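You operate a simulated robot arm through the tools that you are given. There is no shell and no other tool. Be economical: measure what you need, move in short steps, check, and stop when the job is done.

You run a simulated two-armed robot. Do the job below in one go: nothing can be reset, and whatever is moved stays where it is left.

JOB
Wet the pink cloth, wring it out, wipe off the juice stain and hang the cloth on the red peg.
Fine: wet it in the rinse bowl, wipe while it is damp; the other cloths, levers, tap, spout and pump stay. What is to be rubbed or washed off counts as gone when no trace of it is left.

It is judged by the outcome, as a careful person would: the job done as asked, and still so three seconds after it is handed in. It fails if anything else is knocked over, pushed out of place, dropped, spilled or broken. Flat cloth is picked up by pressing the open fingertips on it (5 to 10 N) and closing them slowly along it; thin cloth reads only 2 to 8 mm in the jaws.

ROBOT AND FRAMES
Two 7-joint arms with two-finger parallel grippers on one trunk, on a base that drives. Base frame: it is fixed to the floor where the robot stands at the start and does not move with it; the origin is under the middle of the robot, x ahead of it, y to its left, z up. Readings come in m, rad, newtons and seconds.
The left shoulder is at the start at [0.05, 0.161, 1.198], the right one opposite. With the tool pointing down near the work surface each hand reaches from about 0.24 to 0.68 m from the robot's upright axis, wherever it stands, measured 20 degrees to its own side. Places, roughly: blue drain lever [0.3, 0.6, 0.8]; juice stain [0.5, -0.5, 0.9]; red peg of the drying rack [0.8, 0.2, 1.2]; red tap lever [0.8, 0.5, 1]; rinse bowl [0.6, 0.6, 0.8]; sink spout [0.7, 0.8, 1.1]; soap pump [0.8, 1.2, 1.1]; yellow drain lever [0.3, 1, 0.8]. Payload 3.43 kg a hand.
The TCP of each hand is the grasp point between the finger pads, 0.03 m short of the fingertips. In the tool frame z runs along the fingers and y along their closing line. The gripper opens to 0.094 m. The fingers are 0.028 m wide and 0.01 m thick; the gripper's body (0.05 by 0.096 m) begins 0.055 m behind the TCP.
Orientation is that of the tool frame in the base frame, as a unit quaternion [w, x, y, z]. With the fingers straight down and closing along the base's y, the tool's x points along the base's -x, its y along +y and its z along -z.

CONTROLS
- The arms move only by the tool move_arm. It takes "left_rows", "right_rows" or both (then of equal length, played together; a hand with none holds still); each is a list of rows, each a list of 2 entries, a list of its own where there are three numbers: the shift along the base's x, y, z in m, then the turn, a rotation vector about the base's x, y, z in rad. In form: [[[dx, dy, dz], [wx, wy, wz]], ...]. A call has 1 to 12 rows; each row shifts and turns the commanded pose from where the row before left it. "left_fingers" and "right_fingers" are, for a hand that has rows, the finger opening in m, from 0 to 0.094, set as the call begins (left out, the last holds). Rows are played at 5 a second. More than 0.05 m and 0.15 rad between two rows, or a gripper value outside its range, and nothing of the call is played. Where a pose cannot be reached the arm comes as near as it can. A force on the tool above 40 N (or 10 N above the force at the start of the call, whichever is more), or a blocked arm, ends the call early, and 0.2 s more pass. Each finger travels about 0.045 m/s and halts on what it meets, pressing with about 24 N; the grip force reading is that of the motor and also rises with nothing between the fingers. The clock runs only during rows and for 0.2 s after the last one: add rows that do not move to give the fingers time. It gives the time, the measured TCP pose, the force on the tool (base axes), the opening and the grip force at its end, in the units of the frame above (readings bear some noise), with the torque about the TCP (base axes, N m) and any sound that the robot's microphone picked up, and new pictures: "views" is both (left out), scene, wrist or none (wrist: the cameras of the hands that moved).
- Cameras (640 x 400 px; columns grow to the right, rows downward): "scene" is now at [0.1256, 0.0219, 1.3423]; the picture's right is [0.21, -0.98, 0.00], its down [-0.23, -0.05, -0.97] and it looks along [0.95, 0.20, -0.24] (base axes); focal length 214 px, centre (320, 200). "left" rides on the left gripper at [0.076, -0.014, -0.103] in its tool frame; the picture's right is [0.18, 0.98, 0.00], its down [-0.75, 0.14, -0.64] and it looks along [-0.63, 0.12, 0.77] (tool axes); focal length 243 px, centre (320, 200). "right" rides on the right gripper at [0.076, 0.014, -0.103] in its tool frame; the picture's right is [-0.18, 0.98, 0.00], its down [-0.75, -0.14, -0.64] and it looks along [-0.63, -0.12, 0.77] (tool axes); focal length 243 px, centre (320, 200). There is no depth. A picture from a camera that has moved, and an enlarged one, comes with that camera's place and axes in the base frame and with its lens. The place of the scene camera against the robot may be out by one fixed shift of up to 0.018 m in any direction.
- lift_body(by): slides the trunk up (or, below 0, down) by that many m; the arms and the scene camera ride with it, the base frame stays. It gives what a move gives, with no picture.
- roll_base(legs): drives the robot by 1 to 6 legs, each [ahead, left, turn to the left] in m, m and rad, along the robot's own axes; the way and the turn of a leg run together, so that a leg with both is an arc; at most 1.5 m and 3.142 rad a leg. The arms and the cameras ride along, it lands a little off, and it stops where it bumps. It gives what a move gives, and a new picture of the scene camera.
- aim_head(pan, tilt): turns the head with the scene camera to pan (to the left, within 1.396 rad either way) and tilt (down, from -0.506 to 1.204), counted from straight ahead of the robot. It gives what a move gives, and a new picture of the scene camera.
- zoom(camera, box): a new picture of the part [left, top, right, bottom] of that camera's present view, enlarged. It takes no simulated time.
- hand_in(): hands the job in; it is judged then, once.

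Work in short steps. Places have to be worked out from the pictures, the camera data and where the tool is seen: move nearer, look again, correct. Check each grasp and each placing, and mend what went wrong. You have 120 turns and 260 pictures in all, those below and enlarged ones among them. Open the grippers and draw the arms clear of the work before you hand the job in, unless the task says otherwise; then end with one line.

The tools are called after "Emit:" by a JSON object that holds its "method" and its "body". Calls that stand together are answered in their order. move_arm: Moves the arms, as the interface text tells. Its arguments: {"type":"object","properties":{"left_rows":{"type":"array"},"left_fingers":{"type":"number"},"right_rows":{"type":"array"},"right_fingers":{"type":"number"},"views":{"type":"string","enum":["both","scene","wrist","none"]}},"required":[]} The other tools are called the same way: lift_body (by) slides the trunk up or down; roll_base (legs) drives the base; aim_head (pan, tilt) turns the head that bears the scene camera; zoom (camera, box) takes an enlarged picture of a part of a camera's view; hand_in () hands the job in.

At the start:

```text
time_s: 0.0
left_tool_pos: [0.2925, 0.1846, 1.3247]
left_tool_rot: [0.0, 0.001, 1.0, -0.001]
left_contact_force: [-0.2, 0.0, 0.5]
left_wrist_torque: [0.0, 0.01, 0.01]
left_opening: 0.0937
left_grip_force: 0.0
right_tool_pos: [0.322, -0.1283, 1.3573]
right_tool_rot: [0.001, 0.001, 1.0, 0.0]
right_contact_force: [0.3, -0.2, -0.4]
right_wrist_torque: [0.0, -0.01, 0.01]
right_opening: 0.0941
right_grip_force: 0.1
trunk travel left (down, up): [-0.225, 0.042]
robot x, y, heading: [-0.0031, 0.0067, 0.002]
head pan, tilt: [0.208, 0.239]
```

scene: 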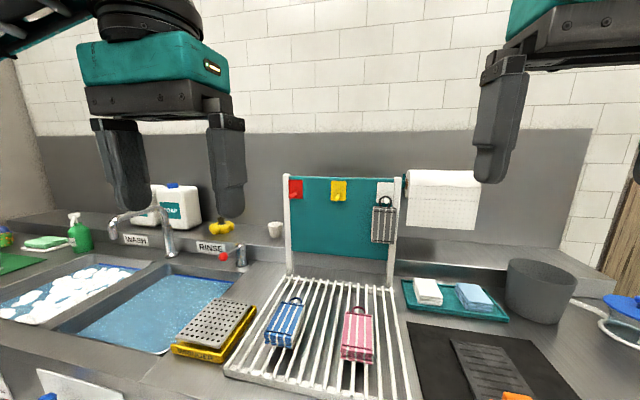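
right: 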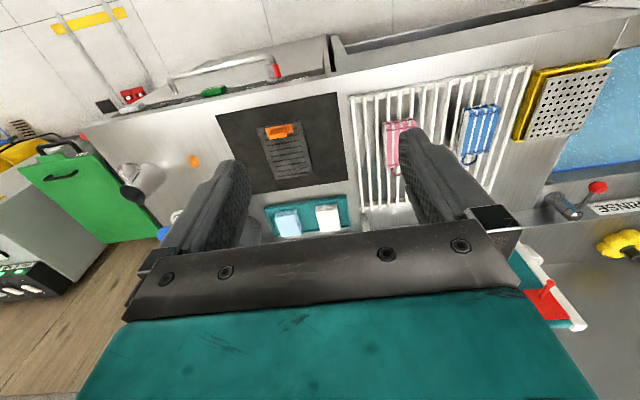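
left: 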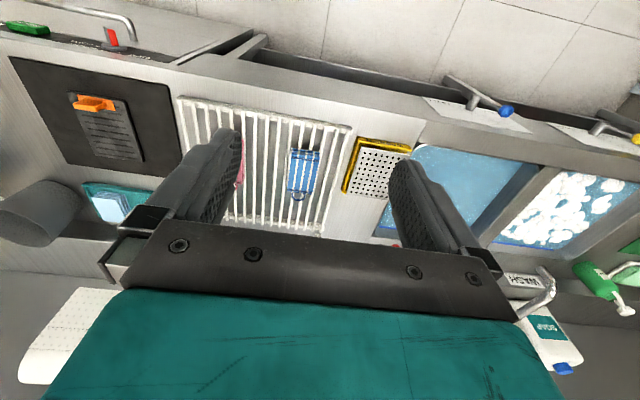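

The pink cloth lies on the rack, and a perforated press with a label is next to it. I zoom for detail and aim the head down.

Emit:
{"method": "zoom", "body": {"camera": "scene", "box": [160, 260, 400, 400]}}

Emit:
{"method": "zoom", "body": {"camera": "scene", "box": [270, 160, 420, 260]}}

Emit:
{"method": "aim_head", "body": {"pan": -0.5, "tilt": 0.6}}

Emit:
{"method": "aim_head", "body": {"pan": 0.5, "tilt": 0.7}}

```text
2.67 times, centred on (280, 330) of scene
camera zoom: at [0.1256, 0.0219, 1.3423], right [0.21, -0.98, 0.0], down [-0.23, -0.05, -0.97], along [0.95, 0.2, -0.24], focal length 572 px, centre (427, -147)
```

zoom: 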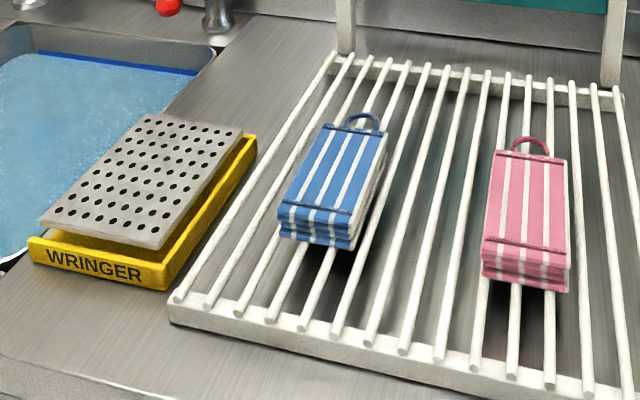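

```text
4.00 times, centred on (345, 210) of scene
camera zoom: at [0.1256, 0.0219, 1.3423], right [0.21, -0.98, 0.0], down [-0.23, -0.05, -0.97], along [0.95, 0.2, -0.24], focal length 858 px, centre (220, 160)
```

zoom: 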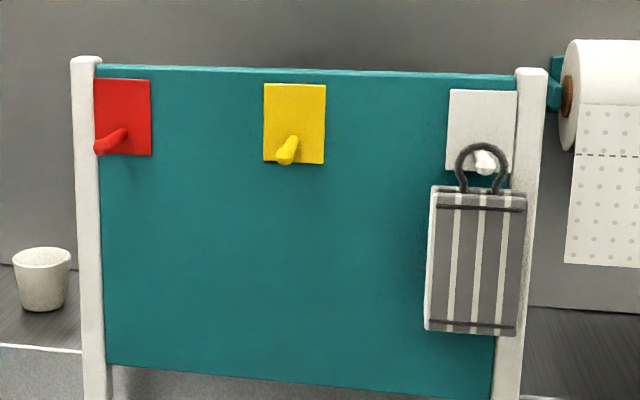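

```text
time_s: 1.1
left_tool_pos: [0.2929, 0.185, 1.3228]
left_tool_rot: [-0.001, 0.0, 1.0, 0.0]
left_contact_force: [-1.6, 0.3, -0.4]
left_wrist_torque: [0.0, -0.03, -0.03]
left_opening: 0.0941
left_grip_force: 0.0
right_tool_pos: [0.3224, -0.1266, 1.3562]
right_tool_rot: [-0.001, 0.0, 1.0, -0.001]
right_contact_force: [0.5, 0.8, 0.2]
right_wrist_torque: [-0.02, -0.04, 0.01]
right_opening: 0.0942
right_grip_force: 0.2
trunk travel left (down, up): [-0.225, 0.042]
robot x, y, heading: [-0.0027, -0.0015, 0.001]
head pan, tilt: [-0.499, 0.6]
camera scene: at [0.1119, -0.0396, 1.3092], right [-0.48, -0.88, 0.0], down [-0.5, 0.27, -0.83], along [0.72, -0.39, -0.56], focal length 214 px, centre (320, 200)
```

scene: 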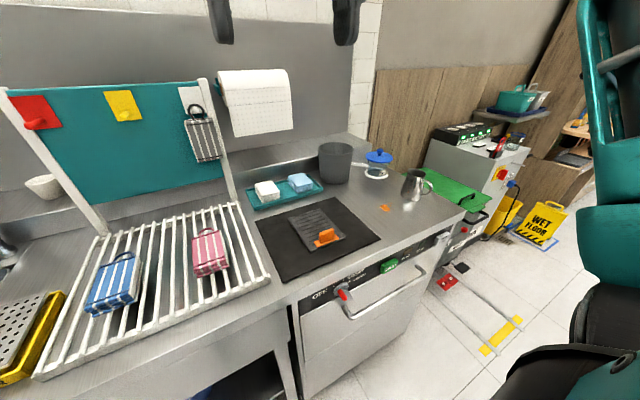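

```text
time_s: 2.3
left_tool_pos: [0.294, 0.1851, 1.3252]
left_tool_rot: [0.0, 0.0, 1.0, 0.0]
left_contact_force: [0.7, -1.2, -0.1]
left_wrist_torque: [0.01, -0.02, -0.01]
left_opening: 0.0943
left_grip_force: 0.0
right_tool_pos: [0.323, -0.128, 1.3582]
right_tool_rot: [0.0, 0.0, 1.0, 0.0]
right_contact_force: [-0.3, 0.1, 0.1]
right_wrist_torque: [-0.02, 0.01, -0.01]
right_opening: 0.0943
right_grip_force: 0.2
trunk travel left (down, up): [-0.225, 0.042]
robot x, y, heading: [-0.0014, -0.002, -0.004]
head pan, tilt: [0.499, 0.7]
camera scene: at [0.1089, 0.0432, 1.3006], right [0.48, -0.88, 0.0], down [-0.57, -0.31, -0.77], along [0.67, 0.37, -0.64], focal length 214 px, centre (320, 200)
```

scene: 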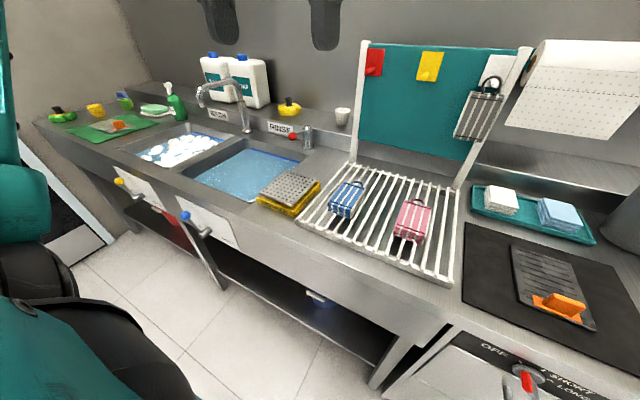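

The stain is the orange blotch at about (0.52,-0.51). I zoom on the cloth, wringer and bowl from this view.

Emit:
{"method": "zoom", "body": {"camera": "scene", "box": [240, 150, 340, 220]}}

Emit:
{"method": "zoom", "body": {"camera": "scene", "box": [320, 165, 460, 255]}}

Emit:
{"method": "zoom", "body": {"camera": "scene", "box": [100, 50, 320, 250]}}

```text
5.71 times, centred on (290, 185) of scene
camera zoom: at [0.1089, 0.0432, 1.3006], right [0.48, -0.88, 0.0], down [-0.57, -0.31, -0.77], along [0.67, 0.37, -0.64], focal length 1226 px, centre (491, 286)
```

zoom: 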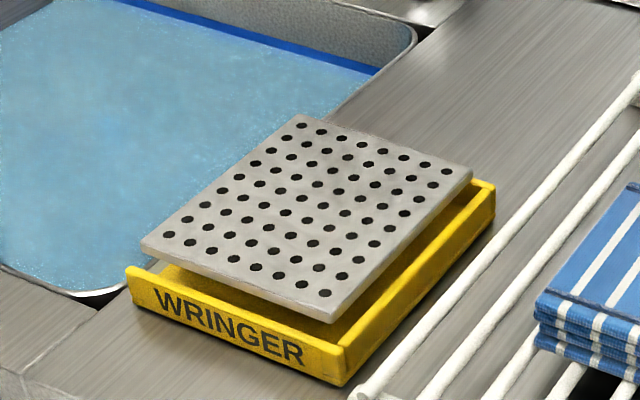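

```text
4.44 times, centred on (390, 210) of scene
camera zoom: at [0.1089, 0.0432, 1.3006], right [0.48, -0.88, 0.0], down [-0.57, -0.31, -0.77], along [0.67, 0.37, -0.64], focal length 953 px, centre (9, 156)
```

zoom: 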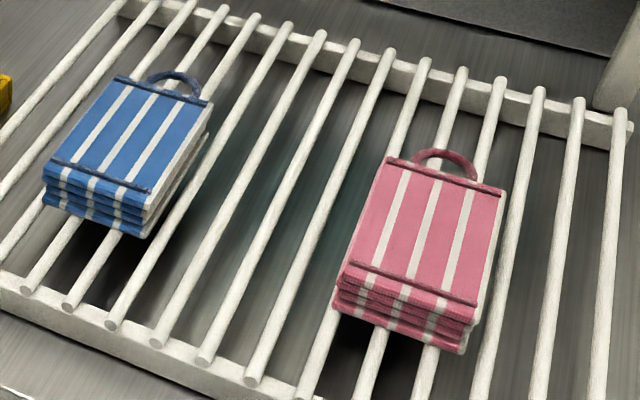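

```text
2.00 times, centred on (210, 150) of scene
camera zoom: at [0.1089, 0.0432, 1.3006], right [0.48, -0.88, 0.0], down [-0.57, -0.31, -0.77], along [0.67, 0.37, -0.64], focal length 429 px, centre (540, 300)
```

zoom: 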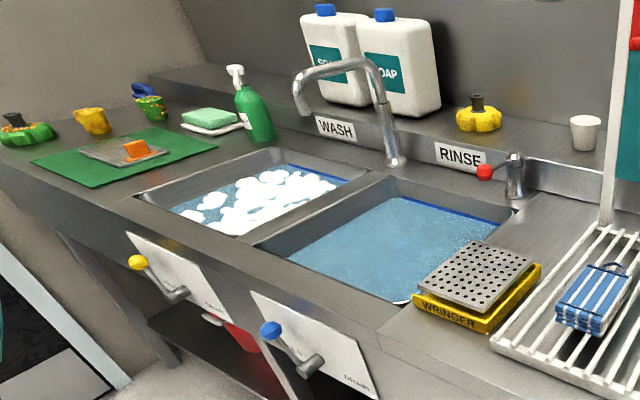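

The wringer is a sprung perforated plate the cloth can be pressed onto. I judge the pink cloth to be centred at about (0.535, 0.017), with its loop toward +x. I shift the base 0.15 right so the cloth lies in the left hand's range.

Emit:
{"method": "roll_base", "body": {"legs": [[0, -0.15, 0]]}}

Emit:
{"method": "aim_head", "body": {"pan": 0.25, "tilt": 0.75}}

```text
time_s: 4.3
left_tool_pos: [0.2932, 0.0352, 1.3252]
left_tool_rot: [0.001, 0.001, 1.0, 0.0]
left_contact_force: [-0.5, 0.0, -0.3]
left_wrist_torque: [0.0, 0.02, 0.01]
left_opening: 0.0939
left_grip_force: 0.1
right_tool_pos: [0.3228, -0.2757, 1.3575]
right_tool_rot: [0.0, 0.001, 1.0, 0.0]
right_contact_force: [0.1, -0.4, 0.0]
right_wrist_torque: [0.03, -0.03, 0.01]
right_opening: 0.0939
right_grip_force: 0.0
trunk travel left (down, up): [-0.225, 0.042]
robot x, y, heading: [0.0, -0.1503, 0.001]
head pan, tilt: [0.499, 0.7]
camera scene: at [0.1089, -0.1058, 1.3006], right [0.48, -0.88, 0.0], down [-0.57, -0.31, -0.77], along [0.67, 0.37, -0.64], focal length 214 px, centre (320, 200)
```

scene: 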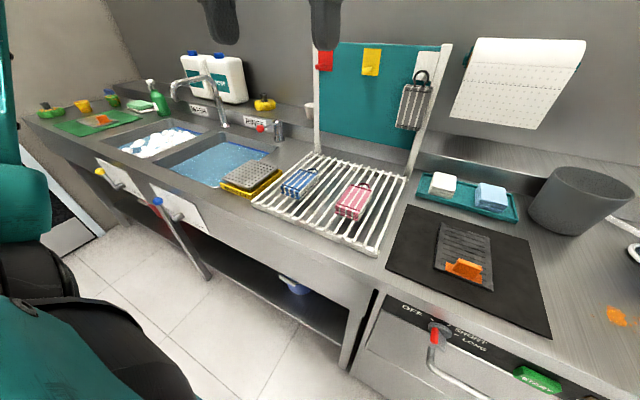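

```text
time_s: 5.1
left_tool_pos: [0.2927, 0.0369, 1.3245]
left_tool_rot: [0.0, 0.0, 1.0, 0.0]
left_contact_force: [-0.7, -0.2, 0.8]
left_wrist_torque: [-0.03, 0.04, 0.0]
left_opening: 0.094
left_grip_force: 0.1
right_tool_pos: [0.3229, -0.2762, 1.358]
right_tool_rot: [0.0, 0.001, 1.0, 0.0]
right_contact_force: [-0.3, -0.8, 0.7]
right_wrist_torque: [-0.03, -0.01, 0.0]
right_opening: 0.0939
right_grip_force: 0.1
trunk travel left (down, up): [-0.225, 0.042]
robot x, y, heading: [-0.0018, -0.1478, -0.004]
head pan, tilt: [0.25, 0.75]
camera scene: at [0.1145, -0.1256, 1.2963], right [0.25, -0.97, 0.0], down [-0.66, -0.17, -0.73], along [0.71, 0.18, -0.68], focal length 214 px, centre (320, 200)
```

scene: 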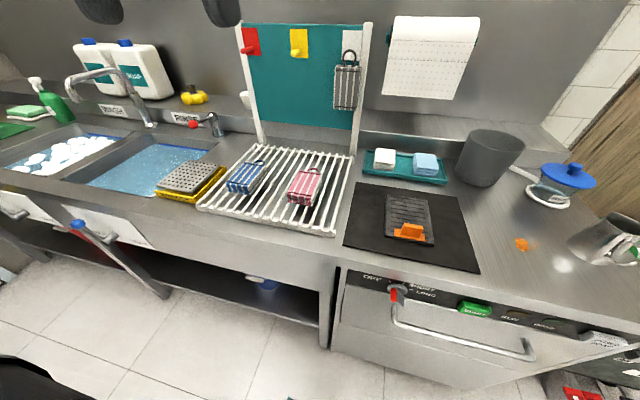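

Moving the left hand to above the pink cloth at z≈1.12.

Emit:
{"method": "move_arm", "body": {"left_rows": [[[0.035, -0.003, -0.034], [0, 0, 0]], [[0.035, -0.003, -0.034], [0, 0, 0]], [[0.035, -0.003, -0.034], [0, 0, 0]], [[0.035, -0.003, -0.034], [0, 0, 0]], [[0.035, -0.003, -0.034], [0, 0, 0]], [[0.035, -0.003, -0.034], [0, 0, 0]], [[0, 0, 0], [0, 0, 0]]], "left_fingers": 0.094}}

Emit:
{"method": "zoom", "body": {"camera": "scene", "box": [220, 120, 380, 220]}}

```text
time_s: 6.7
left_tool_pos: [0.5054, 0.0177, 1.1196]
left_tool_rot: [0.0, 0.0, 1.0, 0.0]
left_contact_force: [-0.2, 0.1, 0.5]
left_wrist_torque: [0.02, -0.02, -0.01]
left_opening: 0.094
left_grip_force: 0.1
right_tool_pos: [0.3214, -0.2761, 1.3577]
right_tool_rot: [-0.001, 0.001, 1.0, 0.0]
right_contact_force: [-0.8, 0.3, -0.4]
right_wrist_torque: [0.01, -0.04, 0.03]
right_opening: 0.0937
right_grip_force: 0.1
trunk travel left (down, up): [-0.225, 0.042]
robot x, y, heading: [0.0003, -0.1502, -0.002]
head pan, tilt: [0.25, 0.75]
camera scene: at [0.1142, -0.1256, 1.2964], right [0.25, -0.97, 0.0], down [-0.66, -0.17, -0.73], along [0.71, 0.18, -0.68], focal length 214 px, centre (320, 200)
camera left: at [0.4306, 0.0031, 1.2229], right [-0.18, 0.98, 0.0], down [0.75, 0.14, 0.64], along [0.63, 0.12, -0.77], focal length 243 px, centre (320, 200)
```

scene: 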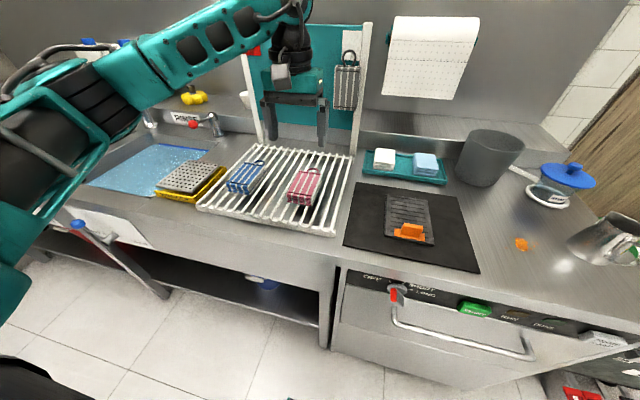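
left: 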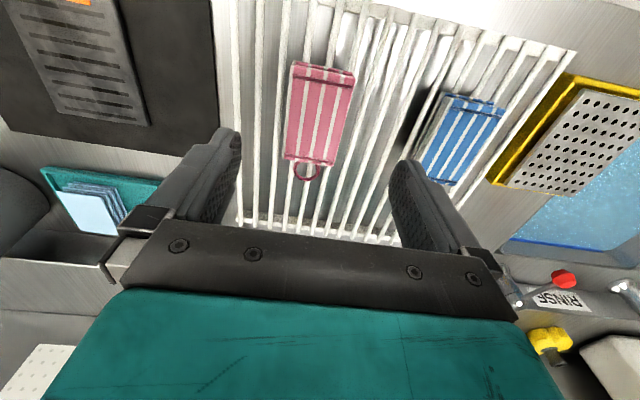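

```text
4.00 times, centred on (300, 170) of scene
camera zoom: at [0.1142, -0.1256, 1.2964], right [0.25, -0.97, 0.0], down [-0.66, -0.17, -0.73], along [0.71, 0.18, -0.68], focal length 858 px, centre (400, 320)
```

zoom: 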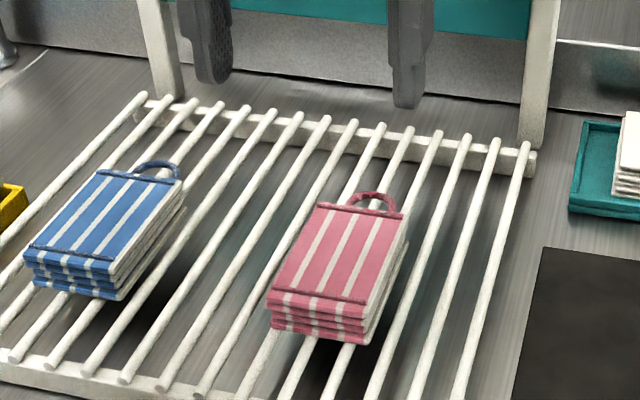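

Triangulation puts the cloth top at z≈0.93, spanning x 0.488–0.603 and y −0.014–0.052 with no yaw. I descend to z 0.99 over (0.535, 0.0185) and check.

Emit:
{"method": "move_arm", "body": {"left_rows": [[[0.015, 0.001, -0.043], [0, 0, 0]], [[0.015, 0, -0.043], [0, 0, 0]], [[0, 0, -0.043], [0, 0, 0]], [[0, 0, 0], [0, 0, 0]]]}}

Emit:
{"method": "zoom", "body": {"camera": "scene", "box": [220, 120, 380, 220]}}

```text
time_s: 7.7
left_tool_pos: [0.5344, 0.0177, 0.9925]
left_tool_rot: [0.0, 0.001, 1.0, 0.0]
left_contact_force: [-0.6, -1.1, 0.5]
left_wrist_torque: [0.02, -0.03, -0.02]
left_opening: 0.094
left_grip_force: 0.1
right_tool_pos: [0.3226, -0.277, 1.3575]
right_tool_rot: [0.0, 0.0, 1.0, 0.0]
right_contact_force: [-0.3, -0.4, 0.8]
right_wrist_torque: [0.01, -0.02, -0.06]
right_opening: 0.0941
right_grip_force: 0.0
trunk travel left (down, up): [-0.225, 0.042]
robot x, y, heading: [-0.0017, -0.1473, 0.003]
head pan, tilt: [0.25, 0.75]
camera scene: at [0.1145, -0.1259, 1.2964], right [0.25, -0.97, 0.0], down [-0.66, -0.17, -0.73], along [0.71, 0.18, -0.68], focal length 214 px, centre (320, 200)
camera left: at [0.4584, 0.0037, 1.0949], right [-0.18, 0.98, 0.0], down [0.75, 0.14, 0.64], along [0.63, 0.12, -0.77], focal length 243 px, centre (320, 200)
```

scene: 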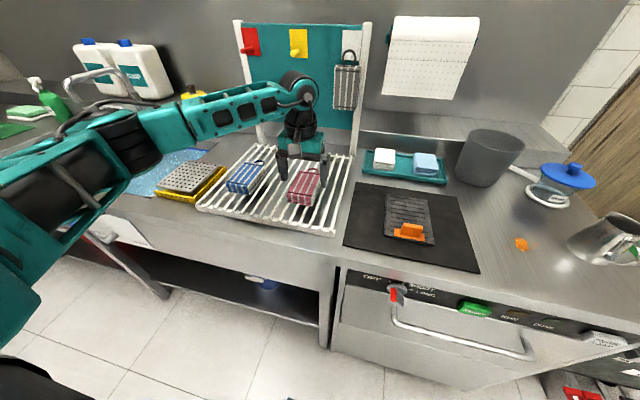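
left: 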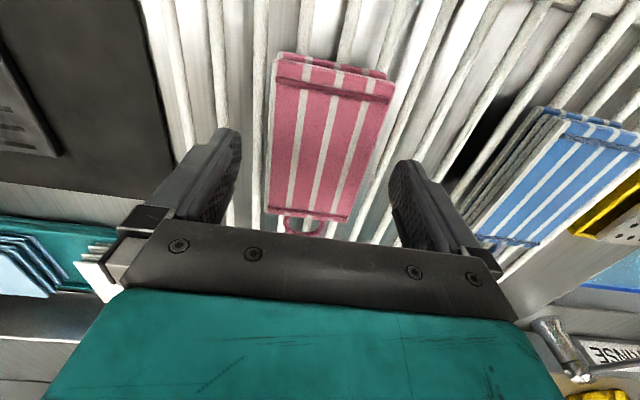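

```text
4.00 times, centred on (300, 170) of scene
camera zoom: at [0.1145, -0.1259, 1.2964], right [0.25, -0.97, 0.0], down [-0.66, -0.17, -0.73], along [0.71, 0.18, -0.68], focal length 858 px, centre (400, 320)
```

zoom: 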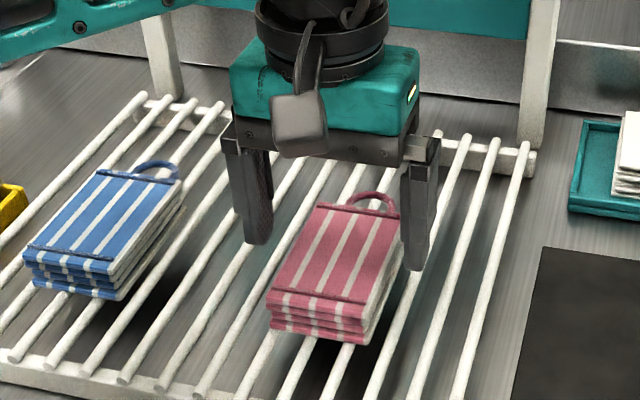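

Comparing the fingertips with the cloth edge suggests the cloth top is higher than computed, around 0.955. I descend 15 mm and recheck.

Emit:
{"method": "move_arm", "body": {"left_rows": [[[0, 0.001, -0.008], [0, 0, 0]], [[0, 0, -0.007], [0, 0, 0]], [[0, 0, 0], [0, 0, 0]]], "views": "wrist"}}

Emit:
{"method": "zoom", "body": {"camera": "scene", "box": [260, 140, 340, 220]}}

```text
time_s: 8.5
left_tool_pos: [0.5336, 0.0194, 0.9776]
left_tool_rot: [0.001, 0.0, 1.0, 0.0]
left_contact_force: [-0.2, 0.4, 0.0]
left_wrist_torque: [-0.02, 0.0, 0.0]
left_opening: 0.0941
left_grip_force: 0.0
right_tool_pos: [0.3228, -0.2758, 1.3568]
right_tool_rot: [0.0, 0.001, 1.0, 0.0]
right_contact_force: [0.0, -0.5, -0.4]
right_wrist_torque: [0.02, 0.07, 0.02]
right_opening: 0.094
right_grip_force: 0.1
trunk travel left (down, up): [-0.225, 0.042]
robot x, y, heading: [0.0006, -0.1484, -0.001]
head pan, tilt: [0.25, 0.75]
camera left: at [0.4588, 0.0049, 1.0797], right [-0.18, 0.98, 0.0], down [0.75, 0.14, 0.64], along [0.63, 0.12, -0.77], focal length 243 px, centre (320, 200)
```

left: 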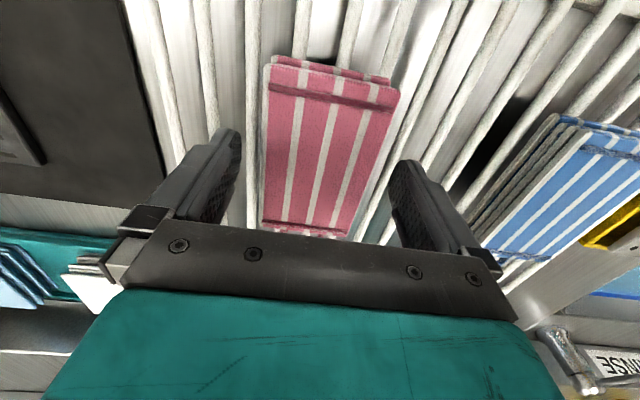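

```text
5.00 times, centred on (300, 180) of scene
camera zoom: at [0.1145, -0.1257, 1.2963], right [0.25, -0.97, 0.0], down [-0.66, -0.17, -0.73], along [0.71, 0.18, -0.68], focal length 1072 px, centre (420, 300)
```

zoom: 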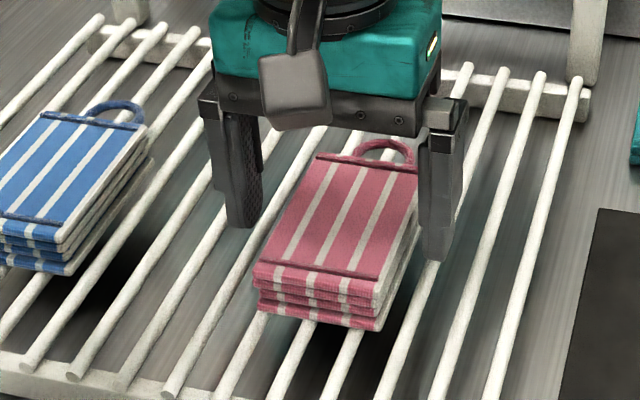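

Fingertips look near the cloth top plane. I lower another 12 mm and look again.

Emit:
{"method": "move_arm", "body": {"left_rows": [[[0, 0, -0.006], [0, 0, 0]], [[0, 0, -0.006], [0, 0, 0]], [[0, 0, 0], [0, 0, 0]]], "views": "none"}}

Emit:
{"method": "zoom", "body": {"camera": "scene", "box": [260, 140, 340, 220]}}

```text
time_s: 9.3
left_tool_pos: [0.5343, 0.0208, 0.964]
left_tool_rot: [0.0, 0.0, 1.0, 0.0]
left_contact_force: [0.8, 0.2, 0.2]
left_wrist_torque: [0.0, 0.0, -0.01]
left_opening: 0.094
left_grip_force: 0.0
right_tool_pos: [0.3228, -0.2766, 1.3582]
right_tool_rot: [-0.001, 0.001, 1.0, 0.0]
right_contact_force: [0.6, 0.4, 0.9]
right_wrist_torque: [0.03, 0.01, -0.03]
right_opening: 0.0936
right_grip_force: 0.0
trunk travel left (down, up): [-0.225, 0.042]
robot x, y, heading: [-0.0021, -0.1462, 0.001]
head pan, tilt: [0.25, 0.75]
```

```text
5.00 times, centred on (300, 180) of scene
camera zoom: at [0.1146, -0.1257, 1.2963], right [0.25, -0.97, 0.0], down [-0.66, -0.17, -0.73], along [0.71, 0.18, -0.68], focal length 1072 px, centre (420, 300)
```

zoom: 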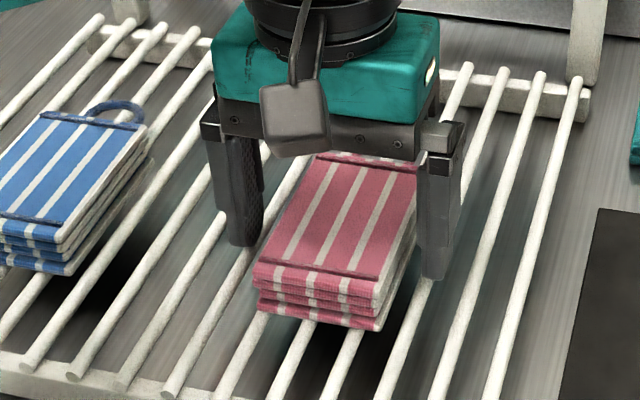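

The tip needs about 16 mm more to reach the cloth bottom, so I go 9 mm further and close gently.

Emit:
{"method": "move_arm", "body": {"left_rows": [[[0, -0.001, -0.009], [0, 0, 0]], [[0, 0, 0], [0, 0, 0]]], "views": "none"}}

Emit:
{"method": "move_arm", "body": {"left_rows": [[[0, 0, 0], [0, 0, 0]], [[0, 0, 0], [0, 0, 0]], [[0, 0, 0], [0, 0, 0]], [[0, 0, 0], [0, 0, 0]], [[0, 0, 0], [0, 0, 0]], [[0, 0, 0], [0, 0, 0]]], "left_fingers": 0.045, "views": "wrist"}}

Emit:
{"method": "zoom", "body": {"camera": "scene", "box": [260, 140, 340, 220]}}

```text
time_s: 9.9
left_tool_pos: [0.5329, 0.02, 0.96]
left_tool_rot: [0.003, 0.0, 1.0, 0.0]
left_contact_force: [1.3, 5.8, 22.0]
left_wrist_torque: [0.6, 0.27, -0.6]
left_opening: 0.0939
left_grip_force: 0.1
right_tool_pos: [0.3194, -0.2763, 1.3586]
right_tool_rot: [0.0, 0.001, 1.0, 0.0]
right_contact_force: [-0.5, -0.1, -0.5]
right_wrist_torque: [-0.02, -0.02, -0.01]
right_opening: 0.094
right_grip_force: 0.0
trunk travel left (down, up): [-0.225, 0.042]
robot x, y, heading: [0.0013, -0.1489, -0.0]
head pan, tilt: [0.25, 0.75]
```

```text
time_s: 11.3
left_tool_pos: [0.5321, 0.0188, 0.9603]
left_tool_rot: [0.003, -0.001, 1.0, 0.0]
left_contact_force: [0.6, 10.6, 31.5]
left_wrist_torque: [0.92, 0.44, 0.17]
left_opening: 0.0719
left_grip_force: 24.1
right_tool_pos: [0.3187, -0.2767, 1.3585]
right_tool_rot: [0.001, 0.001, 1.0, 0.0]
right_contact_force: [0.0, -1.1, 0.1]
right_wrist_torque: [0.0, -0.03, 0.0]
right_opening: 0.0939
right_grip_force: 0.2
trunk travel left (down, up): [-0.225, 0.042]
robot x, y, heading: [0.002, -0.1479, 0.0]
head pan, tilt: [0.25, 0.75]
camera left: at [0.4564, 0.0049, 1.0617], right [-0.19, 0.98, 0.0], down [0.75, 0.14, 0.65], along [0.64, 0.12, -0.76], focal length 243 px, centre (320, 200)
```

left: 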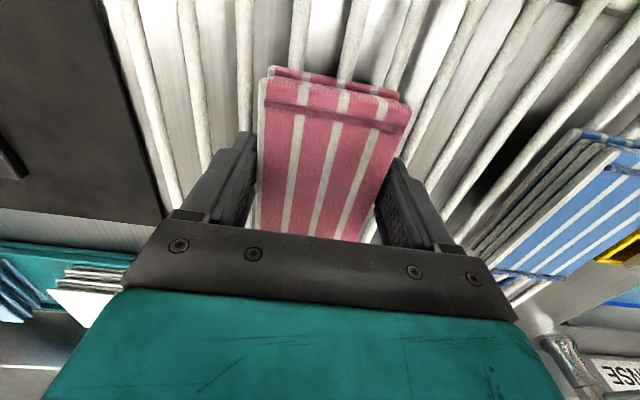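

```text
5.00 times, centred on (300, 180) of scene
camera zoom: at [0.1119, -0.1255, 1.2967], right [0.25, -0.97, 0.0], down [-0.66, -0.17, -0.73], along [0.71, 0.18, -0.68], focal length 1072 px, centre (420, 300)
```

zoom: 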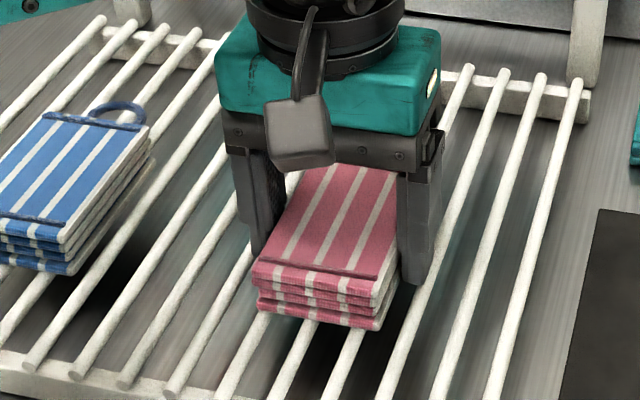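

A fingertip touched a bar (Fz 22 N), so the bars' top is about z 0.93. I raise 4 mm to relieve it and let the fingers settle on the cloth.

Emit:
{"method": "move_arm", "body": {"left_rows": [[[0, 0, 0.003], [0, 0, 0]], [[0, 0, 0.003], [0, 0, 0]], [[0, 0, 0], [0, 0, 0]], [[0, 0, 0], [0, 0, 0]], [[0, 0, 0], [0, 0, 0]]], "left_fingers": 0.045, "views": "wrist"}}

Emit:
{"method": "zoom", "body": {"camera": "scene", "box": [260, 140, 340, 220]}}

```text
time_s: 12.5
left_tool_pos: [0.5326, 0.0179, 0.9618]
left_tool_rot: [-0.001, 0.0, 1.0, 0.0]
left_contact_force: [0.4, -0.2, -0.6]
left_wrist_torque: [0.01, 0.0, -0.01]
left_opening: 0.0714
left_grip_force: 24.1
right_tool_pos: [0.3232, -0.2764, 1.3572]
right_tool_rot: [0.0, 0.001, 1.0, 0.0]
right_contact_force: [0.3, -0.2, -0.3]
right_wrist_torque: [0.02, -0.01, 0.02]
right_opening: 0.0941
right_grip_force: 0.0
trunk travel left (down, up): [-0.225, 0.042]
robot x, y, heading: [-0.0019, -0.149, 0.006]
head pan, tilt: [0.25, 0.75]
camera left: at [0.4577, 0.0037, 1.0643], right [-0.18, 0.98, 0.0], down [0.75, 0.14, 0.64], along [0.63, 0.12, -0.77], focal length 243 px, centre (320, 200)
```

left: 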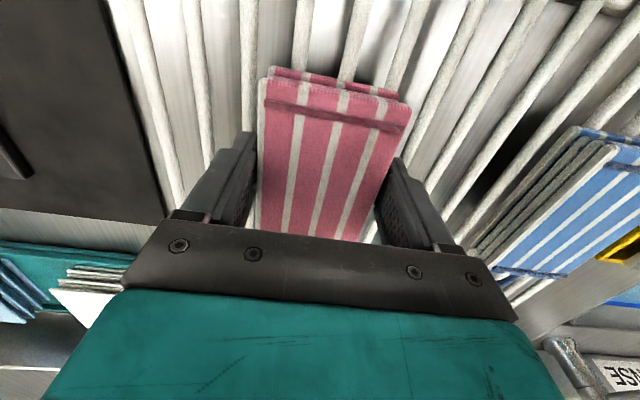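

```text
5.00 times, centred on (300, 180) of scene
camera zoom: at [0.1146, -0.1258, 1.2963], right [0.25, -0.97, 0.0], down [-0.66, -0.17, -0.73], along [0.71, 0.18, -0.68], focal length 1072 px, centre (420, 300)
```

zoom: 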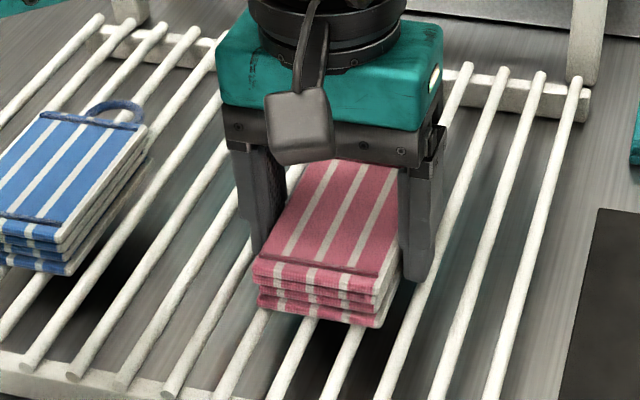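

The grip is firm at 71 mm with no external force. I lift 10 cm and check.

Emit:
{"method": "move_arm", "body": {"left_rows": [[[0, 0, 0.02], [0, 0, 0]], [[0, 0, 0.04], [0, 0, 0]], [[0, 0, 0.04], [0, 0, 0]], [[0, 0, 0], [0, 0, 0]]]}}

Emit:
{"method": "zoom", "body": {"camera": "scene", "box": [240, 100, 360, 220]}}

```text
time_s: 13.5
left_tool_pos: [0.5329, 0.019, 1.062]
left_tool_rot: [0.0, 0.001, 1.0, 0.0]
left_contact_force: [0.7, -0.8, 0.8]
left_wrist_torque: [0.01, 0.02, 0.0]
left_opening: 0.0447
left_grip_force: 0.1
right_tool_pos: [0.3219, -0.2761, 1.3577]
right_tool_rot: [0.0, 0.001, 1.0, 0.0]
right_contact_force: [0.3, 0.3, 0.0]
right_wrist_torque: [0.0, -0.04, 0.0]
right_opening: 0.0941
right_grip_force: 0.2
trunk travel left (down, up): [-0.225, 0.042]
robot x, y, heading: [0.0002, -0.1474, -0.001]
head pan, tilt: [0.25, 0.75]
camera scene: at [0.1147, -0.1256, 1.2963], right [0.25, -0.97, 0.0], down [-0.66, -0.17, -0.73], along [0.71, 0.18, -0.68], focal length 214 px, centre (320, 200)
camera left: at [0.4579, 0.0043, 1.165], right [-0.18, 0.98, 0.0], down [0.75, 0.14, 0.64], along [0.63, 0.12, -0.77], focal length 243 px, centre (320, 200)
```

scene: 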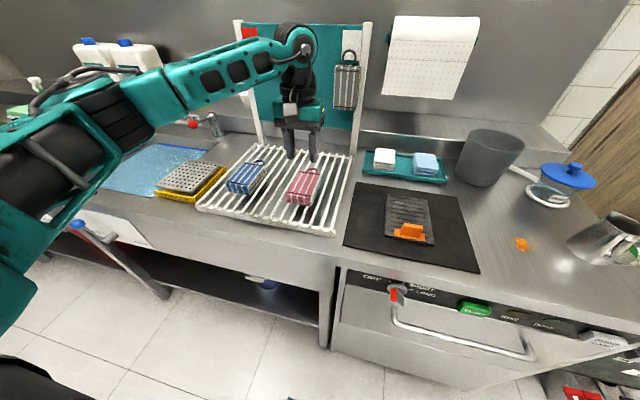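
left: 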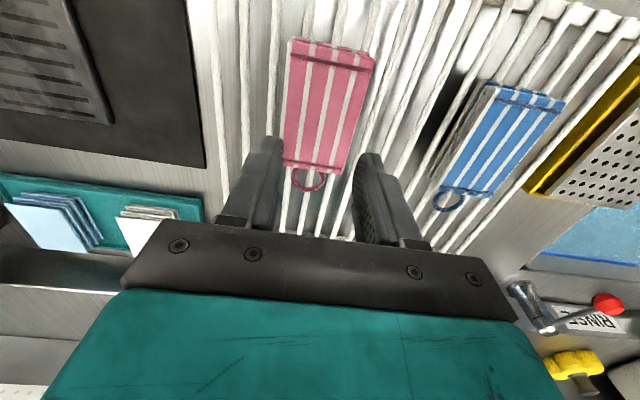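

```text
3.33 times, centred on (300, 160) of scene
camera zoom: at [0.1147, -0.1256, 1.2963], right [0.25, -0.97, 0.0], down [-0.66, -0.17, -0.73], along [0.71, 0.18, -0.68], focal length 715 px, centre (387, 333)
```

zoom: 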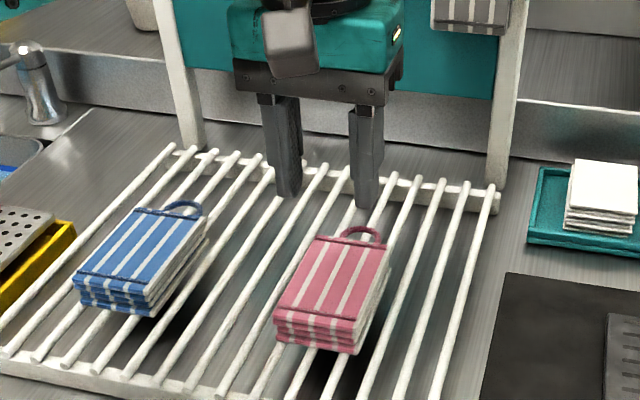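

The cloth slipped out and stayed in place, so my height estimate needs care. I take zooms from this height to measure it better.

Emit:
{"method": "zoom", "body": {"camera": "left", "box": [230, 20, 430, 200]}}

Emit:
{"method": "zoom", "body": {"camera": "scene", "box": [275, 155, 335, 215]}}

```text
2.22 times, centred on (330, 110) of left
camera zoom: at [0.4579, 0.0043, 1.165], right [-0.18, 0.98, 0.0], down [0.75, 0.14, 0.64], along [0.63, 0.12, -0.77], focal length 539 px, centre (298, 400)
```

zoom: 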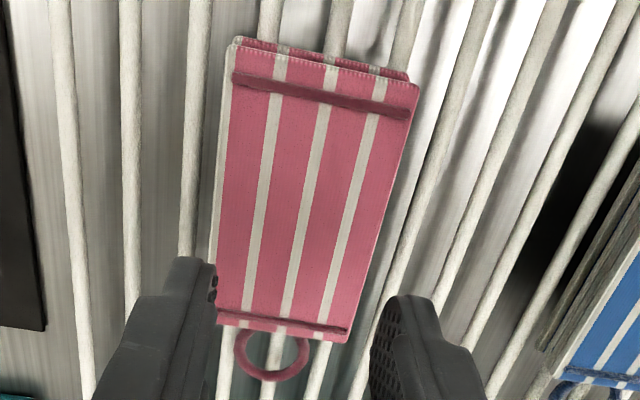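

```text
6.67 times, centred on (305, 185) of scene
camera zoom: at [0.1147, -0.1256, 1.2963], right [0.25, -0.97, 0.0], down [-0.66, -0.17, -0.73], along [0.71, 0.18, -0.68], focal length 1430 px, centre (420, 300)
```

zoom: 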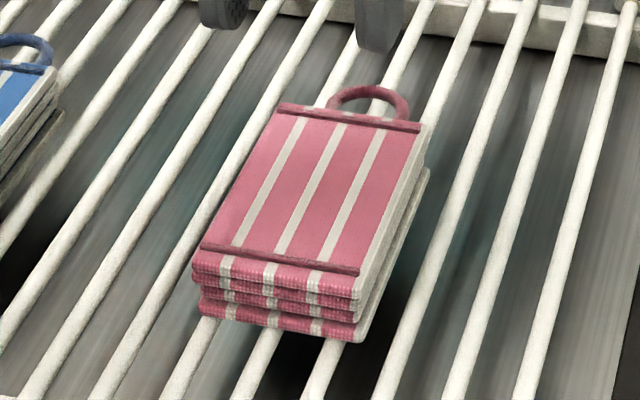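

The cloth top is at about 0.955, bars about 0.928. The lower layers are skewed wider at the loop end, so only their shoulder was pinched. I'll regrip nearer the front end, where the layers line up, with tips right at bar level, and lift slowly.

Emit:
{"method": "move_arm", "body": {"left_rows": [[[-0.009, 0.001, -0.03], [0, 0, 0]], [[-0.009, 0, -0.03], [0, 0, 0]], [[0, 0, -0.02], [0, 0, 0]], [[0, 0, -0.015], [0, 0, 0]], [[0, 0, -0.005], [0, 0, 0]], [[0, 0, -0.002], [0, 0, 0]], [[0, 0, 0], [0, 0, 0]]], "left_fingers": 0.094}}

Emit:
{"method": "zoom", "body": {"camera": "scene", "box": [260, 140, 340, 220]}}

```text
time_s: 15.1
left_tool_pos: [0.5158, 0.0207, 0.9603]
left_tool_rot: [0.0, 0.0, 1.0, 0.001]
left_contact_force: [0.4, 0.7, 2.5]
left_wrist_torque: [0.09, 0.04, -0.04]
left_opening: 0.0942
left_grip_force: 0.1
right_tool_pos: [0.3221, -0.2767, 1.358]
right_tool_rot: [0.0, 0.001, 1.0, 0.001]
right_contact_force: [-0.3, -0.3, 0.1]
right_wrist_torque: [-0.01, 0.03, -0.03]
right_opening: 0.094
right_grip_force: 0.0
trunk travel left (down, up): [-0.225, 0.042]
robot x, y, heading: [0.0017, -0.1509, 0.003]
head pan, tilt: [0.25, 0.75]
camera scene: at [0.1144, -0.1257, 1.2964], right [0.25, -0.97, 0.0], down [-0.66, -0.17, -0.73], along [0.71, 0.18, -0.68], focal length 214 px, centre (320, 200)
camera left: at [0.4406, 0.0064, 1.0622], right [-0.18, 0.98, 0.0], down [0.75, 0.14, 0.64], along [0.63, 0.12, -0.77], focal length 243 px, centre (320, 200)
```

scene: 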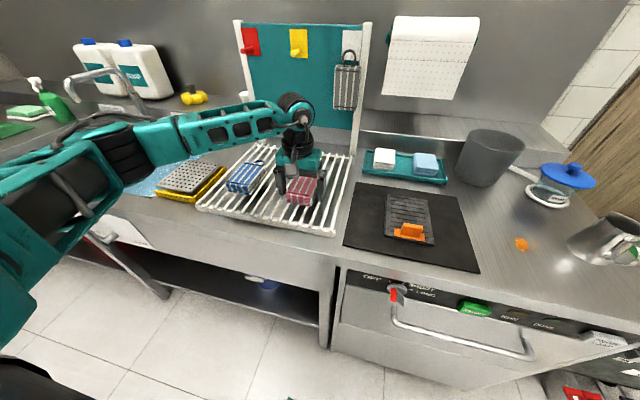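
left: 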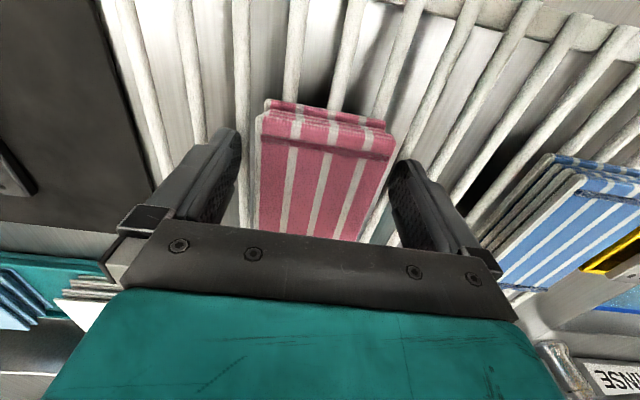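

```text
5.00 times, centred on (300, 180) of scene
camera zoom: at [0.1144, -0.1257, 1.2964], right [0.25, -0.97, 0.0], down [-0.66, -0.17, -0.73], along [0.71, 0.18, -0.68], focal length 1072 px, centre (420, 300)
```

zoom: 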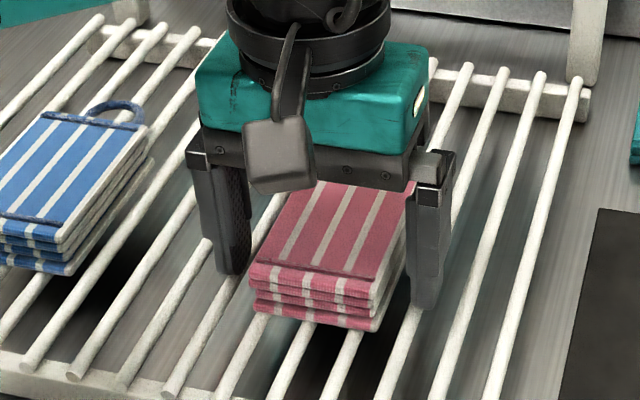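

Tips are just at bar level (2.5 N). I close the fingers and then lift slowly a few mm.

Emit:
{"method": "move_arm", "body": {"left_rows": [[[0, 0, 0], [0, 0, 0]], [[0, 0, 0], [0, 0, 0]], [[0, 0, 0], [0, 0, 0]], [[0, 0, 0], [0, 0, 0]], [[0, 0, 0], [0, 0, 0]], [[0, 0, 0], [0, 0, 0]]], "left_fingers": 0.03, "views": "none"}}

Emit:
{"method": "move_arm", "body": {"left_rows": [[[0, 0, 0.003], [0, 0, 0]], [[0, 0, 0.003], [0, 0, 0]], [[0, 0, 0.003], [0, 0, 0]], [[0, 0, 0.003], [0, 0, 0]], [[0, 0, 0], [0, 0, 0]]], "views": "wrist"}}

Emit:
{"method": "zoom", "body": {"camera": "scene", "box": [260, 140, 340, 220]}}

```text
time_s: 16.5
left_tool_pos: [0.5155, 0.0207, 0.96]
left_tool_rot: [0.0, 0.001, 1.0, 0.0]
left_contact_force: [0.7, 0.0, 3.0]
left_wrist_torque: [0.01, -0.04, -0.02]
left_opening: 0.0719
left_grip_force: 24.1
right_tool_pos: [0.3223, -0.2769, 1.3566]
right_tool_rot: [0.0, 0.0, 1.0, 0.0]
right_contact_force: [-0.1, 0.6, -0.3]
right_wrist_torque: [-0.03, 0.01, 0.01]
right_opening: 0.0938
right_grip_force: 0.2
trunk travel left (down, up): [-0.225, 0.042]
robot x, y, heading: [0.0006, -0.1486, -0.004]
head pan, tilt: [0.25, 0.75]
```

```text
time_s: 17.7
left_tool_pos: [0.5151, 0.0213, 0.9714]
left_tool_rot: [0.001, 0.001, 1.0, 0.0]
left_contact_force: [0.4, 0.4, -0.9]
left_wrist_torque: [0.0, 0.0, 0.02]
left_opening: 0.0716
left_grip_force: 23.7
right_tool_pos: [0.3227, -0.2752, 1.3577]
right_tool_rot: [0.0, 0.0, 1.0, -0.001]
right_contact_force: [-0.5, 1.1, -0.4]
right_wrist_torque: [0.03, -0.04, 0.0]
right_opening: 0.0939
right_grip_force: 0.0
trunk travel left (down, up): [-0.225, 0.042]
robot x, y, heading: [-0.0005, -0.1484, 0.003]
head pan, tilt: [0.25, 0.75]
camera left: at [0.4402, 0.0058, 1.0745], right [-0.18, 0.98, 0.0], down [0.75, 0.14, 0.64], along [0.63, 0.12, -0.77], focal length 243 px, centre (320, 200)
```

left: 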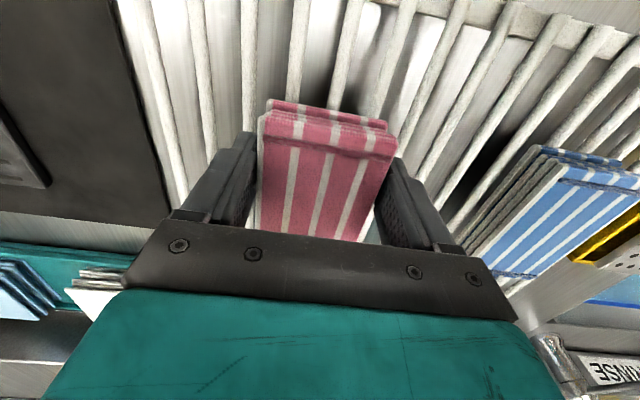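

```text
5.00 times, centred on (300, 180) of scene
camera zoom: at [0.1146, -0.1257, 1.2963], right [0.25, -0.97, 0.0], down [-0.66, -0.17, -0.73], along [0.71, 0.18, -0.68], focal length 1072 px, centre (420, 300)
```

zoom: 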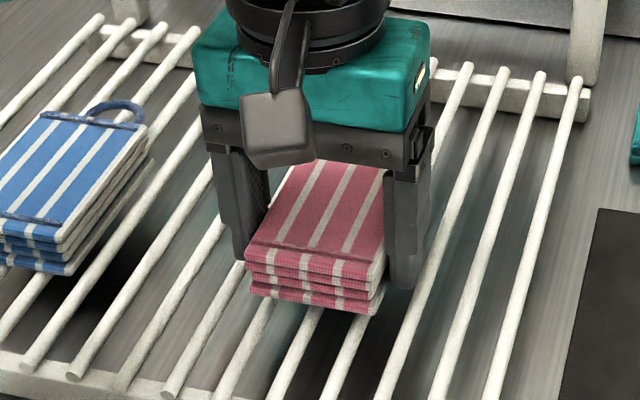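

The cloth came up with the hand this time. I continue lifting gently.

Emit:
{"method": "move_arm", "body": {"left_rows": [[[0, 0, 0.008], [0, 0, 0]], [[0, 0, 0.012], [0, 0, 0]], [[0, 0, 0.015], [0, 0, 0]], [[0, 0, 0.015], [0, 0, 0]], [[0, 0, 0.015], [0, 0, 0]], [[0, 0, 0.015], [0, 0, 0]], [[0, 0, 0.015], [0, 0, 0]], [[0, 0, 0], [0, 0, 0]]], "views": "both"}}

Emit:
{"method": "zoom", "body": {"camera": "scene", "box": [240, 100, 360, 220]}}

```text
time_s: 19.5
left_tool_pos: [0.5159, 0.0192, 1.0674]
left_tool_rot: [-0.001, 0.001, 1.0, 0.0]
left_contact_force: [-0.3, -0.8, 0.2]
left_wrist_torque: [-0.01, -0.03, -0.03]
left_opening: 0.0719
left_grip_force: 24.3
right_tool_pos: [0.3219, -0.2763, 1.3569]
right_tool_rot: [0.0, 0.001, 1.0, -0.001]
right_contact_force: [0.2, 0.2, -0.9]
right_wrist_torque: [-0.01, 0.01, 0.02]
right_opening: 0.0941
right_grip_force: 0.1
trunk travel left (down, up): [-0.225, 0.042]
robot x, y, heading: [-0.0011, -0.1505, -0.001]
head pan, tilt: [0.25, 0.75]
camera scene: at [0.1147, -0.1257, 1.2963], right [0.25, -0.97, 0.0], down [-0.66, -0.17, -0.73], along [0.71, 0.18, -0.68], focal length 214 px, centre (320, 200)
camera left: at [0.4408, 0.0056, 1.1698], right [-0.18, 0.98, 0.0], down [0.75, 0.14, 0.64], along [0.63, 0.12, -0.77], focal length 243 px, centre (320, 200)
```

scene: 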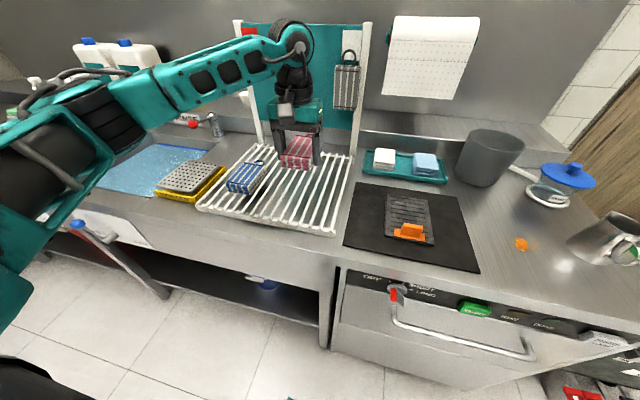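
left: 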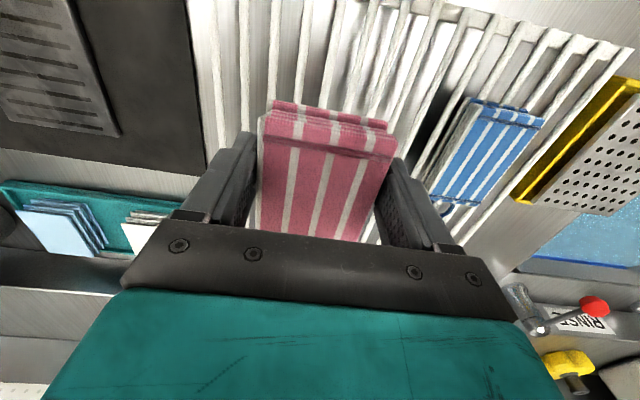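

```text
3.33 times, centred on (300, 160) of scene
camera zoom: at [0.1147, -0.1257, 1.2963], right [0.25, -0.97, 0.0], down [-0.66, -0.17, -0.73], along [0.71, 0.18, -0.68], focal length 715 px, centre (387, 333)
```

zoom: 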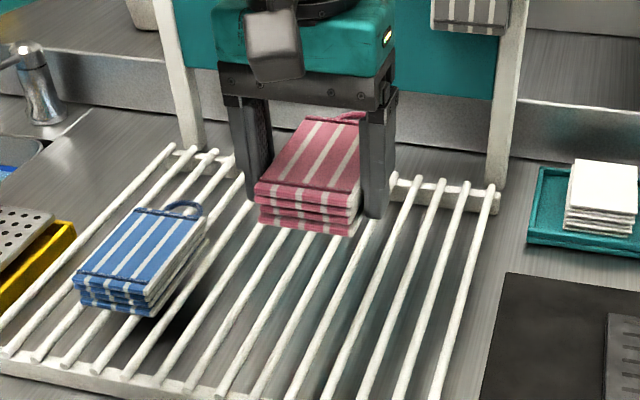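

The cloth is held well. The bowl spans about x 0.43–0.77 and y 0.46–0.79, so I drive left 0.52 in two legs, watching for bumps.

Emit:
{"method": "roll_base", "body": {"legs": [[0, 0.27, 0]]}}

Emit:
{"method": "roll_base", "body": {"legs": [[0, 0.25, 0]]}}

Emit:
{"method": "aim_head", "body": {"pan": 0.35, "tilt": 0.75}}

```text
time_s: 22.4
left_tool_pos: [0.5169, 0.2887, 1.0676]
left_tool_rot: [0.0, 0.001, 1.0, 0.0]
left_contact_force: [0.2, -0.1, 0.4]
left_wrist_torque: [-0.07, 0.01, 0.03]
left_opening: 0.0716
left_grip_force: 23.9
right_tool_pos: [0.3225, -0.008, 1.358]
right_tool_rot: [0.001, 0.001, 1.0, 0.0]
right_contact_force: [0.6, 0.2, -0.1]
right_wrist_torque: [-0.02, 0.0, -0.02]
right_opening: 0.0939
right_grip_force: 0.1
trunk travel left (down, up): [-0.225, 0.042]
robot x, y, heading: [0.0006, 0.1185, -0.004]
head pan, tilt: [0.25, 0.75]
camera scene: at [0.1149, 0.1424, 1.2963], right [0.25, -0.97, 0.0], down [-0.66, -0.17, -0.73], along [0.71, 0.18, -0.68], focal length 214 px, centre (320, 200)
```

scene: 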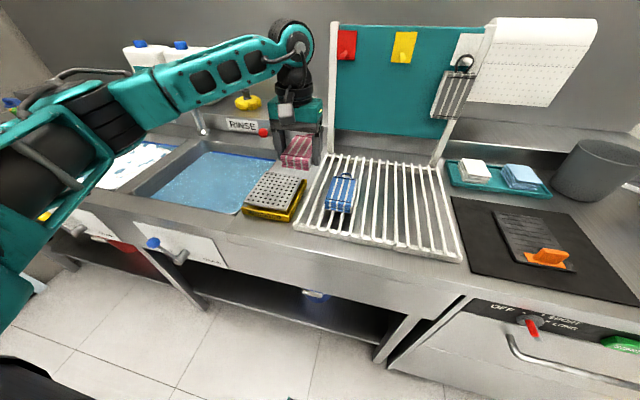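

```text
time_s: 25.2
left_tool_pos: [0.5149, 0.5406, 1.0679]
left_tool_rot: [-0.001, 0.0, 1.0, 0.001]
left_contact_force: [-0.5, 0.1, -0.2]
left_wrist_torque: [-0.01, -0.02, -0.02]
left_opening: 0.0716
left_grip_force: 23.9
right_tool_pos: [0.324, 0.2435, 1.3572]
right_tool_rot: [0.0, 0.001, 1.0, -0.001]
right_contact_force: [-0.4, 0.3, 0.1]
right_wrist_torque: [-0.02, 0.0, -0.01]
right_opening: 0.094
right_grip_force: 0.0
trunk travel left (down, up): [-0.225, 0.042]
robot x, y, heading: [-0.0012, 0.3711, 0.001]
head pan, tilt: [0.25, 0.75]
camera scene: at [0.1149, 0.3943, 1.2963], right [0.25, -0.97, 0.0], down [-0.66, -0.17, -0.73], along [0.71, 0.18, -0.68], focal length 214 px, centre (320, 200)
```

scene: 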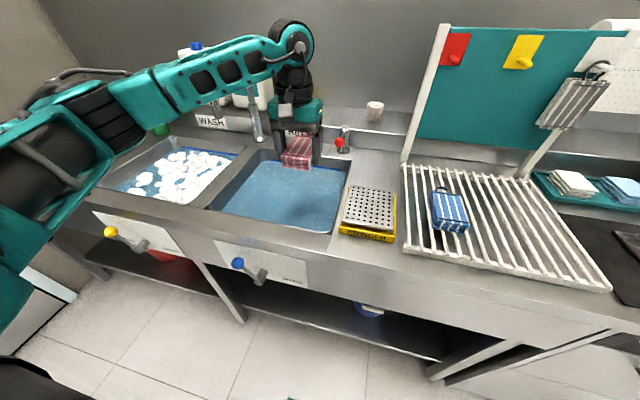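

```text
time_s: 25.9
left_tool_pos: [0.515, 0.5401, 1.0677]
left_tool_rot: [0.0, -0.001, 1.0, 0.0]
left_contact_force: [0.2, -0.7, -0.8]
left_wrist_torque: [0.0, 0.01, -0.02]
left_opening: 0.0718
left_grip_force: 23.7
right_tool_pos: [0.3238, 0.2442, 1.3581]
right_tool_rot: [-0.001, 0.001, 1.0, 0.0]
right_contact_force: [-0.8, 0.8, -0.2]
right_wrist_torque: [0.0, 0.0, -0.02]
right_opening: 0.094
right_grip_force: 0.1
trunk travel left (down, up): [-0.225, 0.042]
robot x, y, heading: [-0.0008, 0.3688, 0.004]
head pan, tilt: [0.351, 0.75]
camera scene: at [0.1124, 0.402, 1.2963], right [0.34, -0.94, 0.0], down [-0.64, -0.23, -0.73], along [0.69, 0.25, -0.68], focal length 214 px, centre (320, 200)
```

scene: 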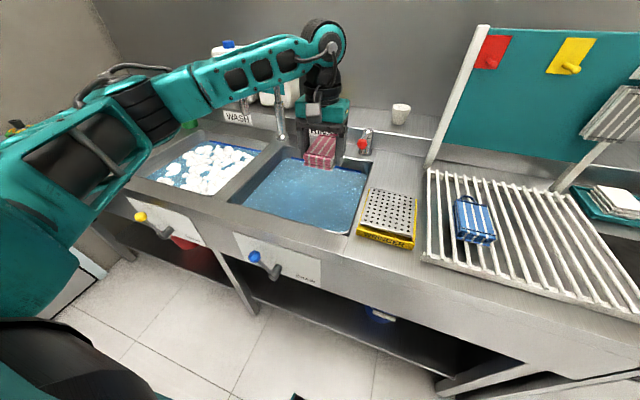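

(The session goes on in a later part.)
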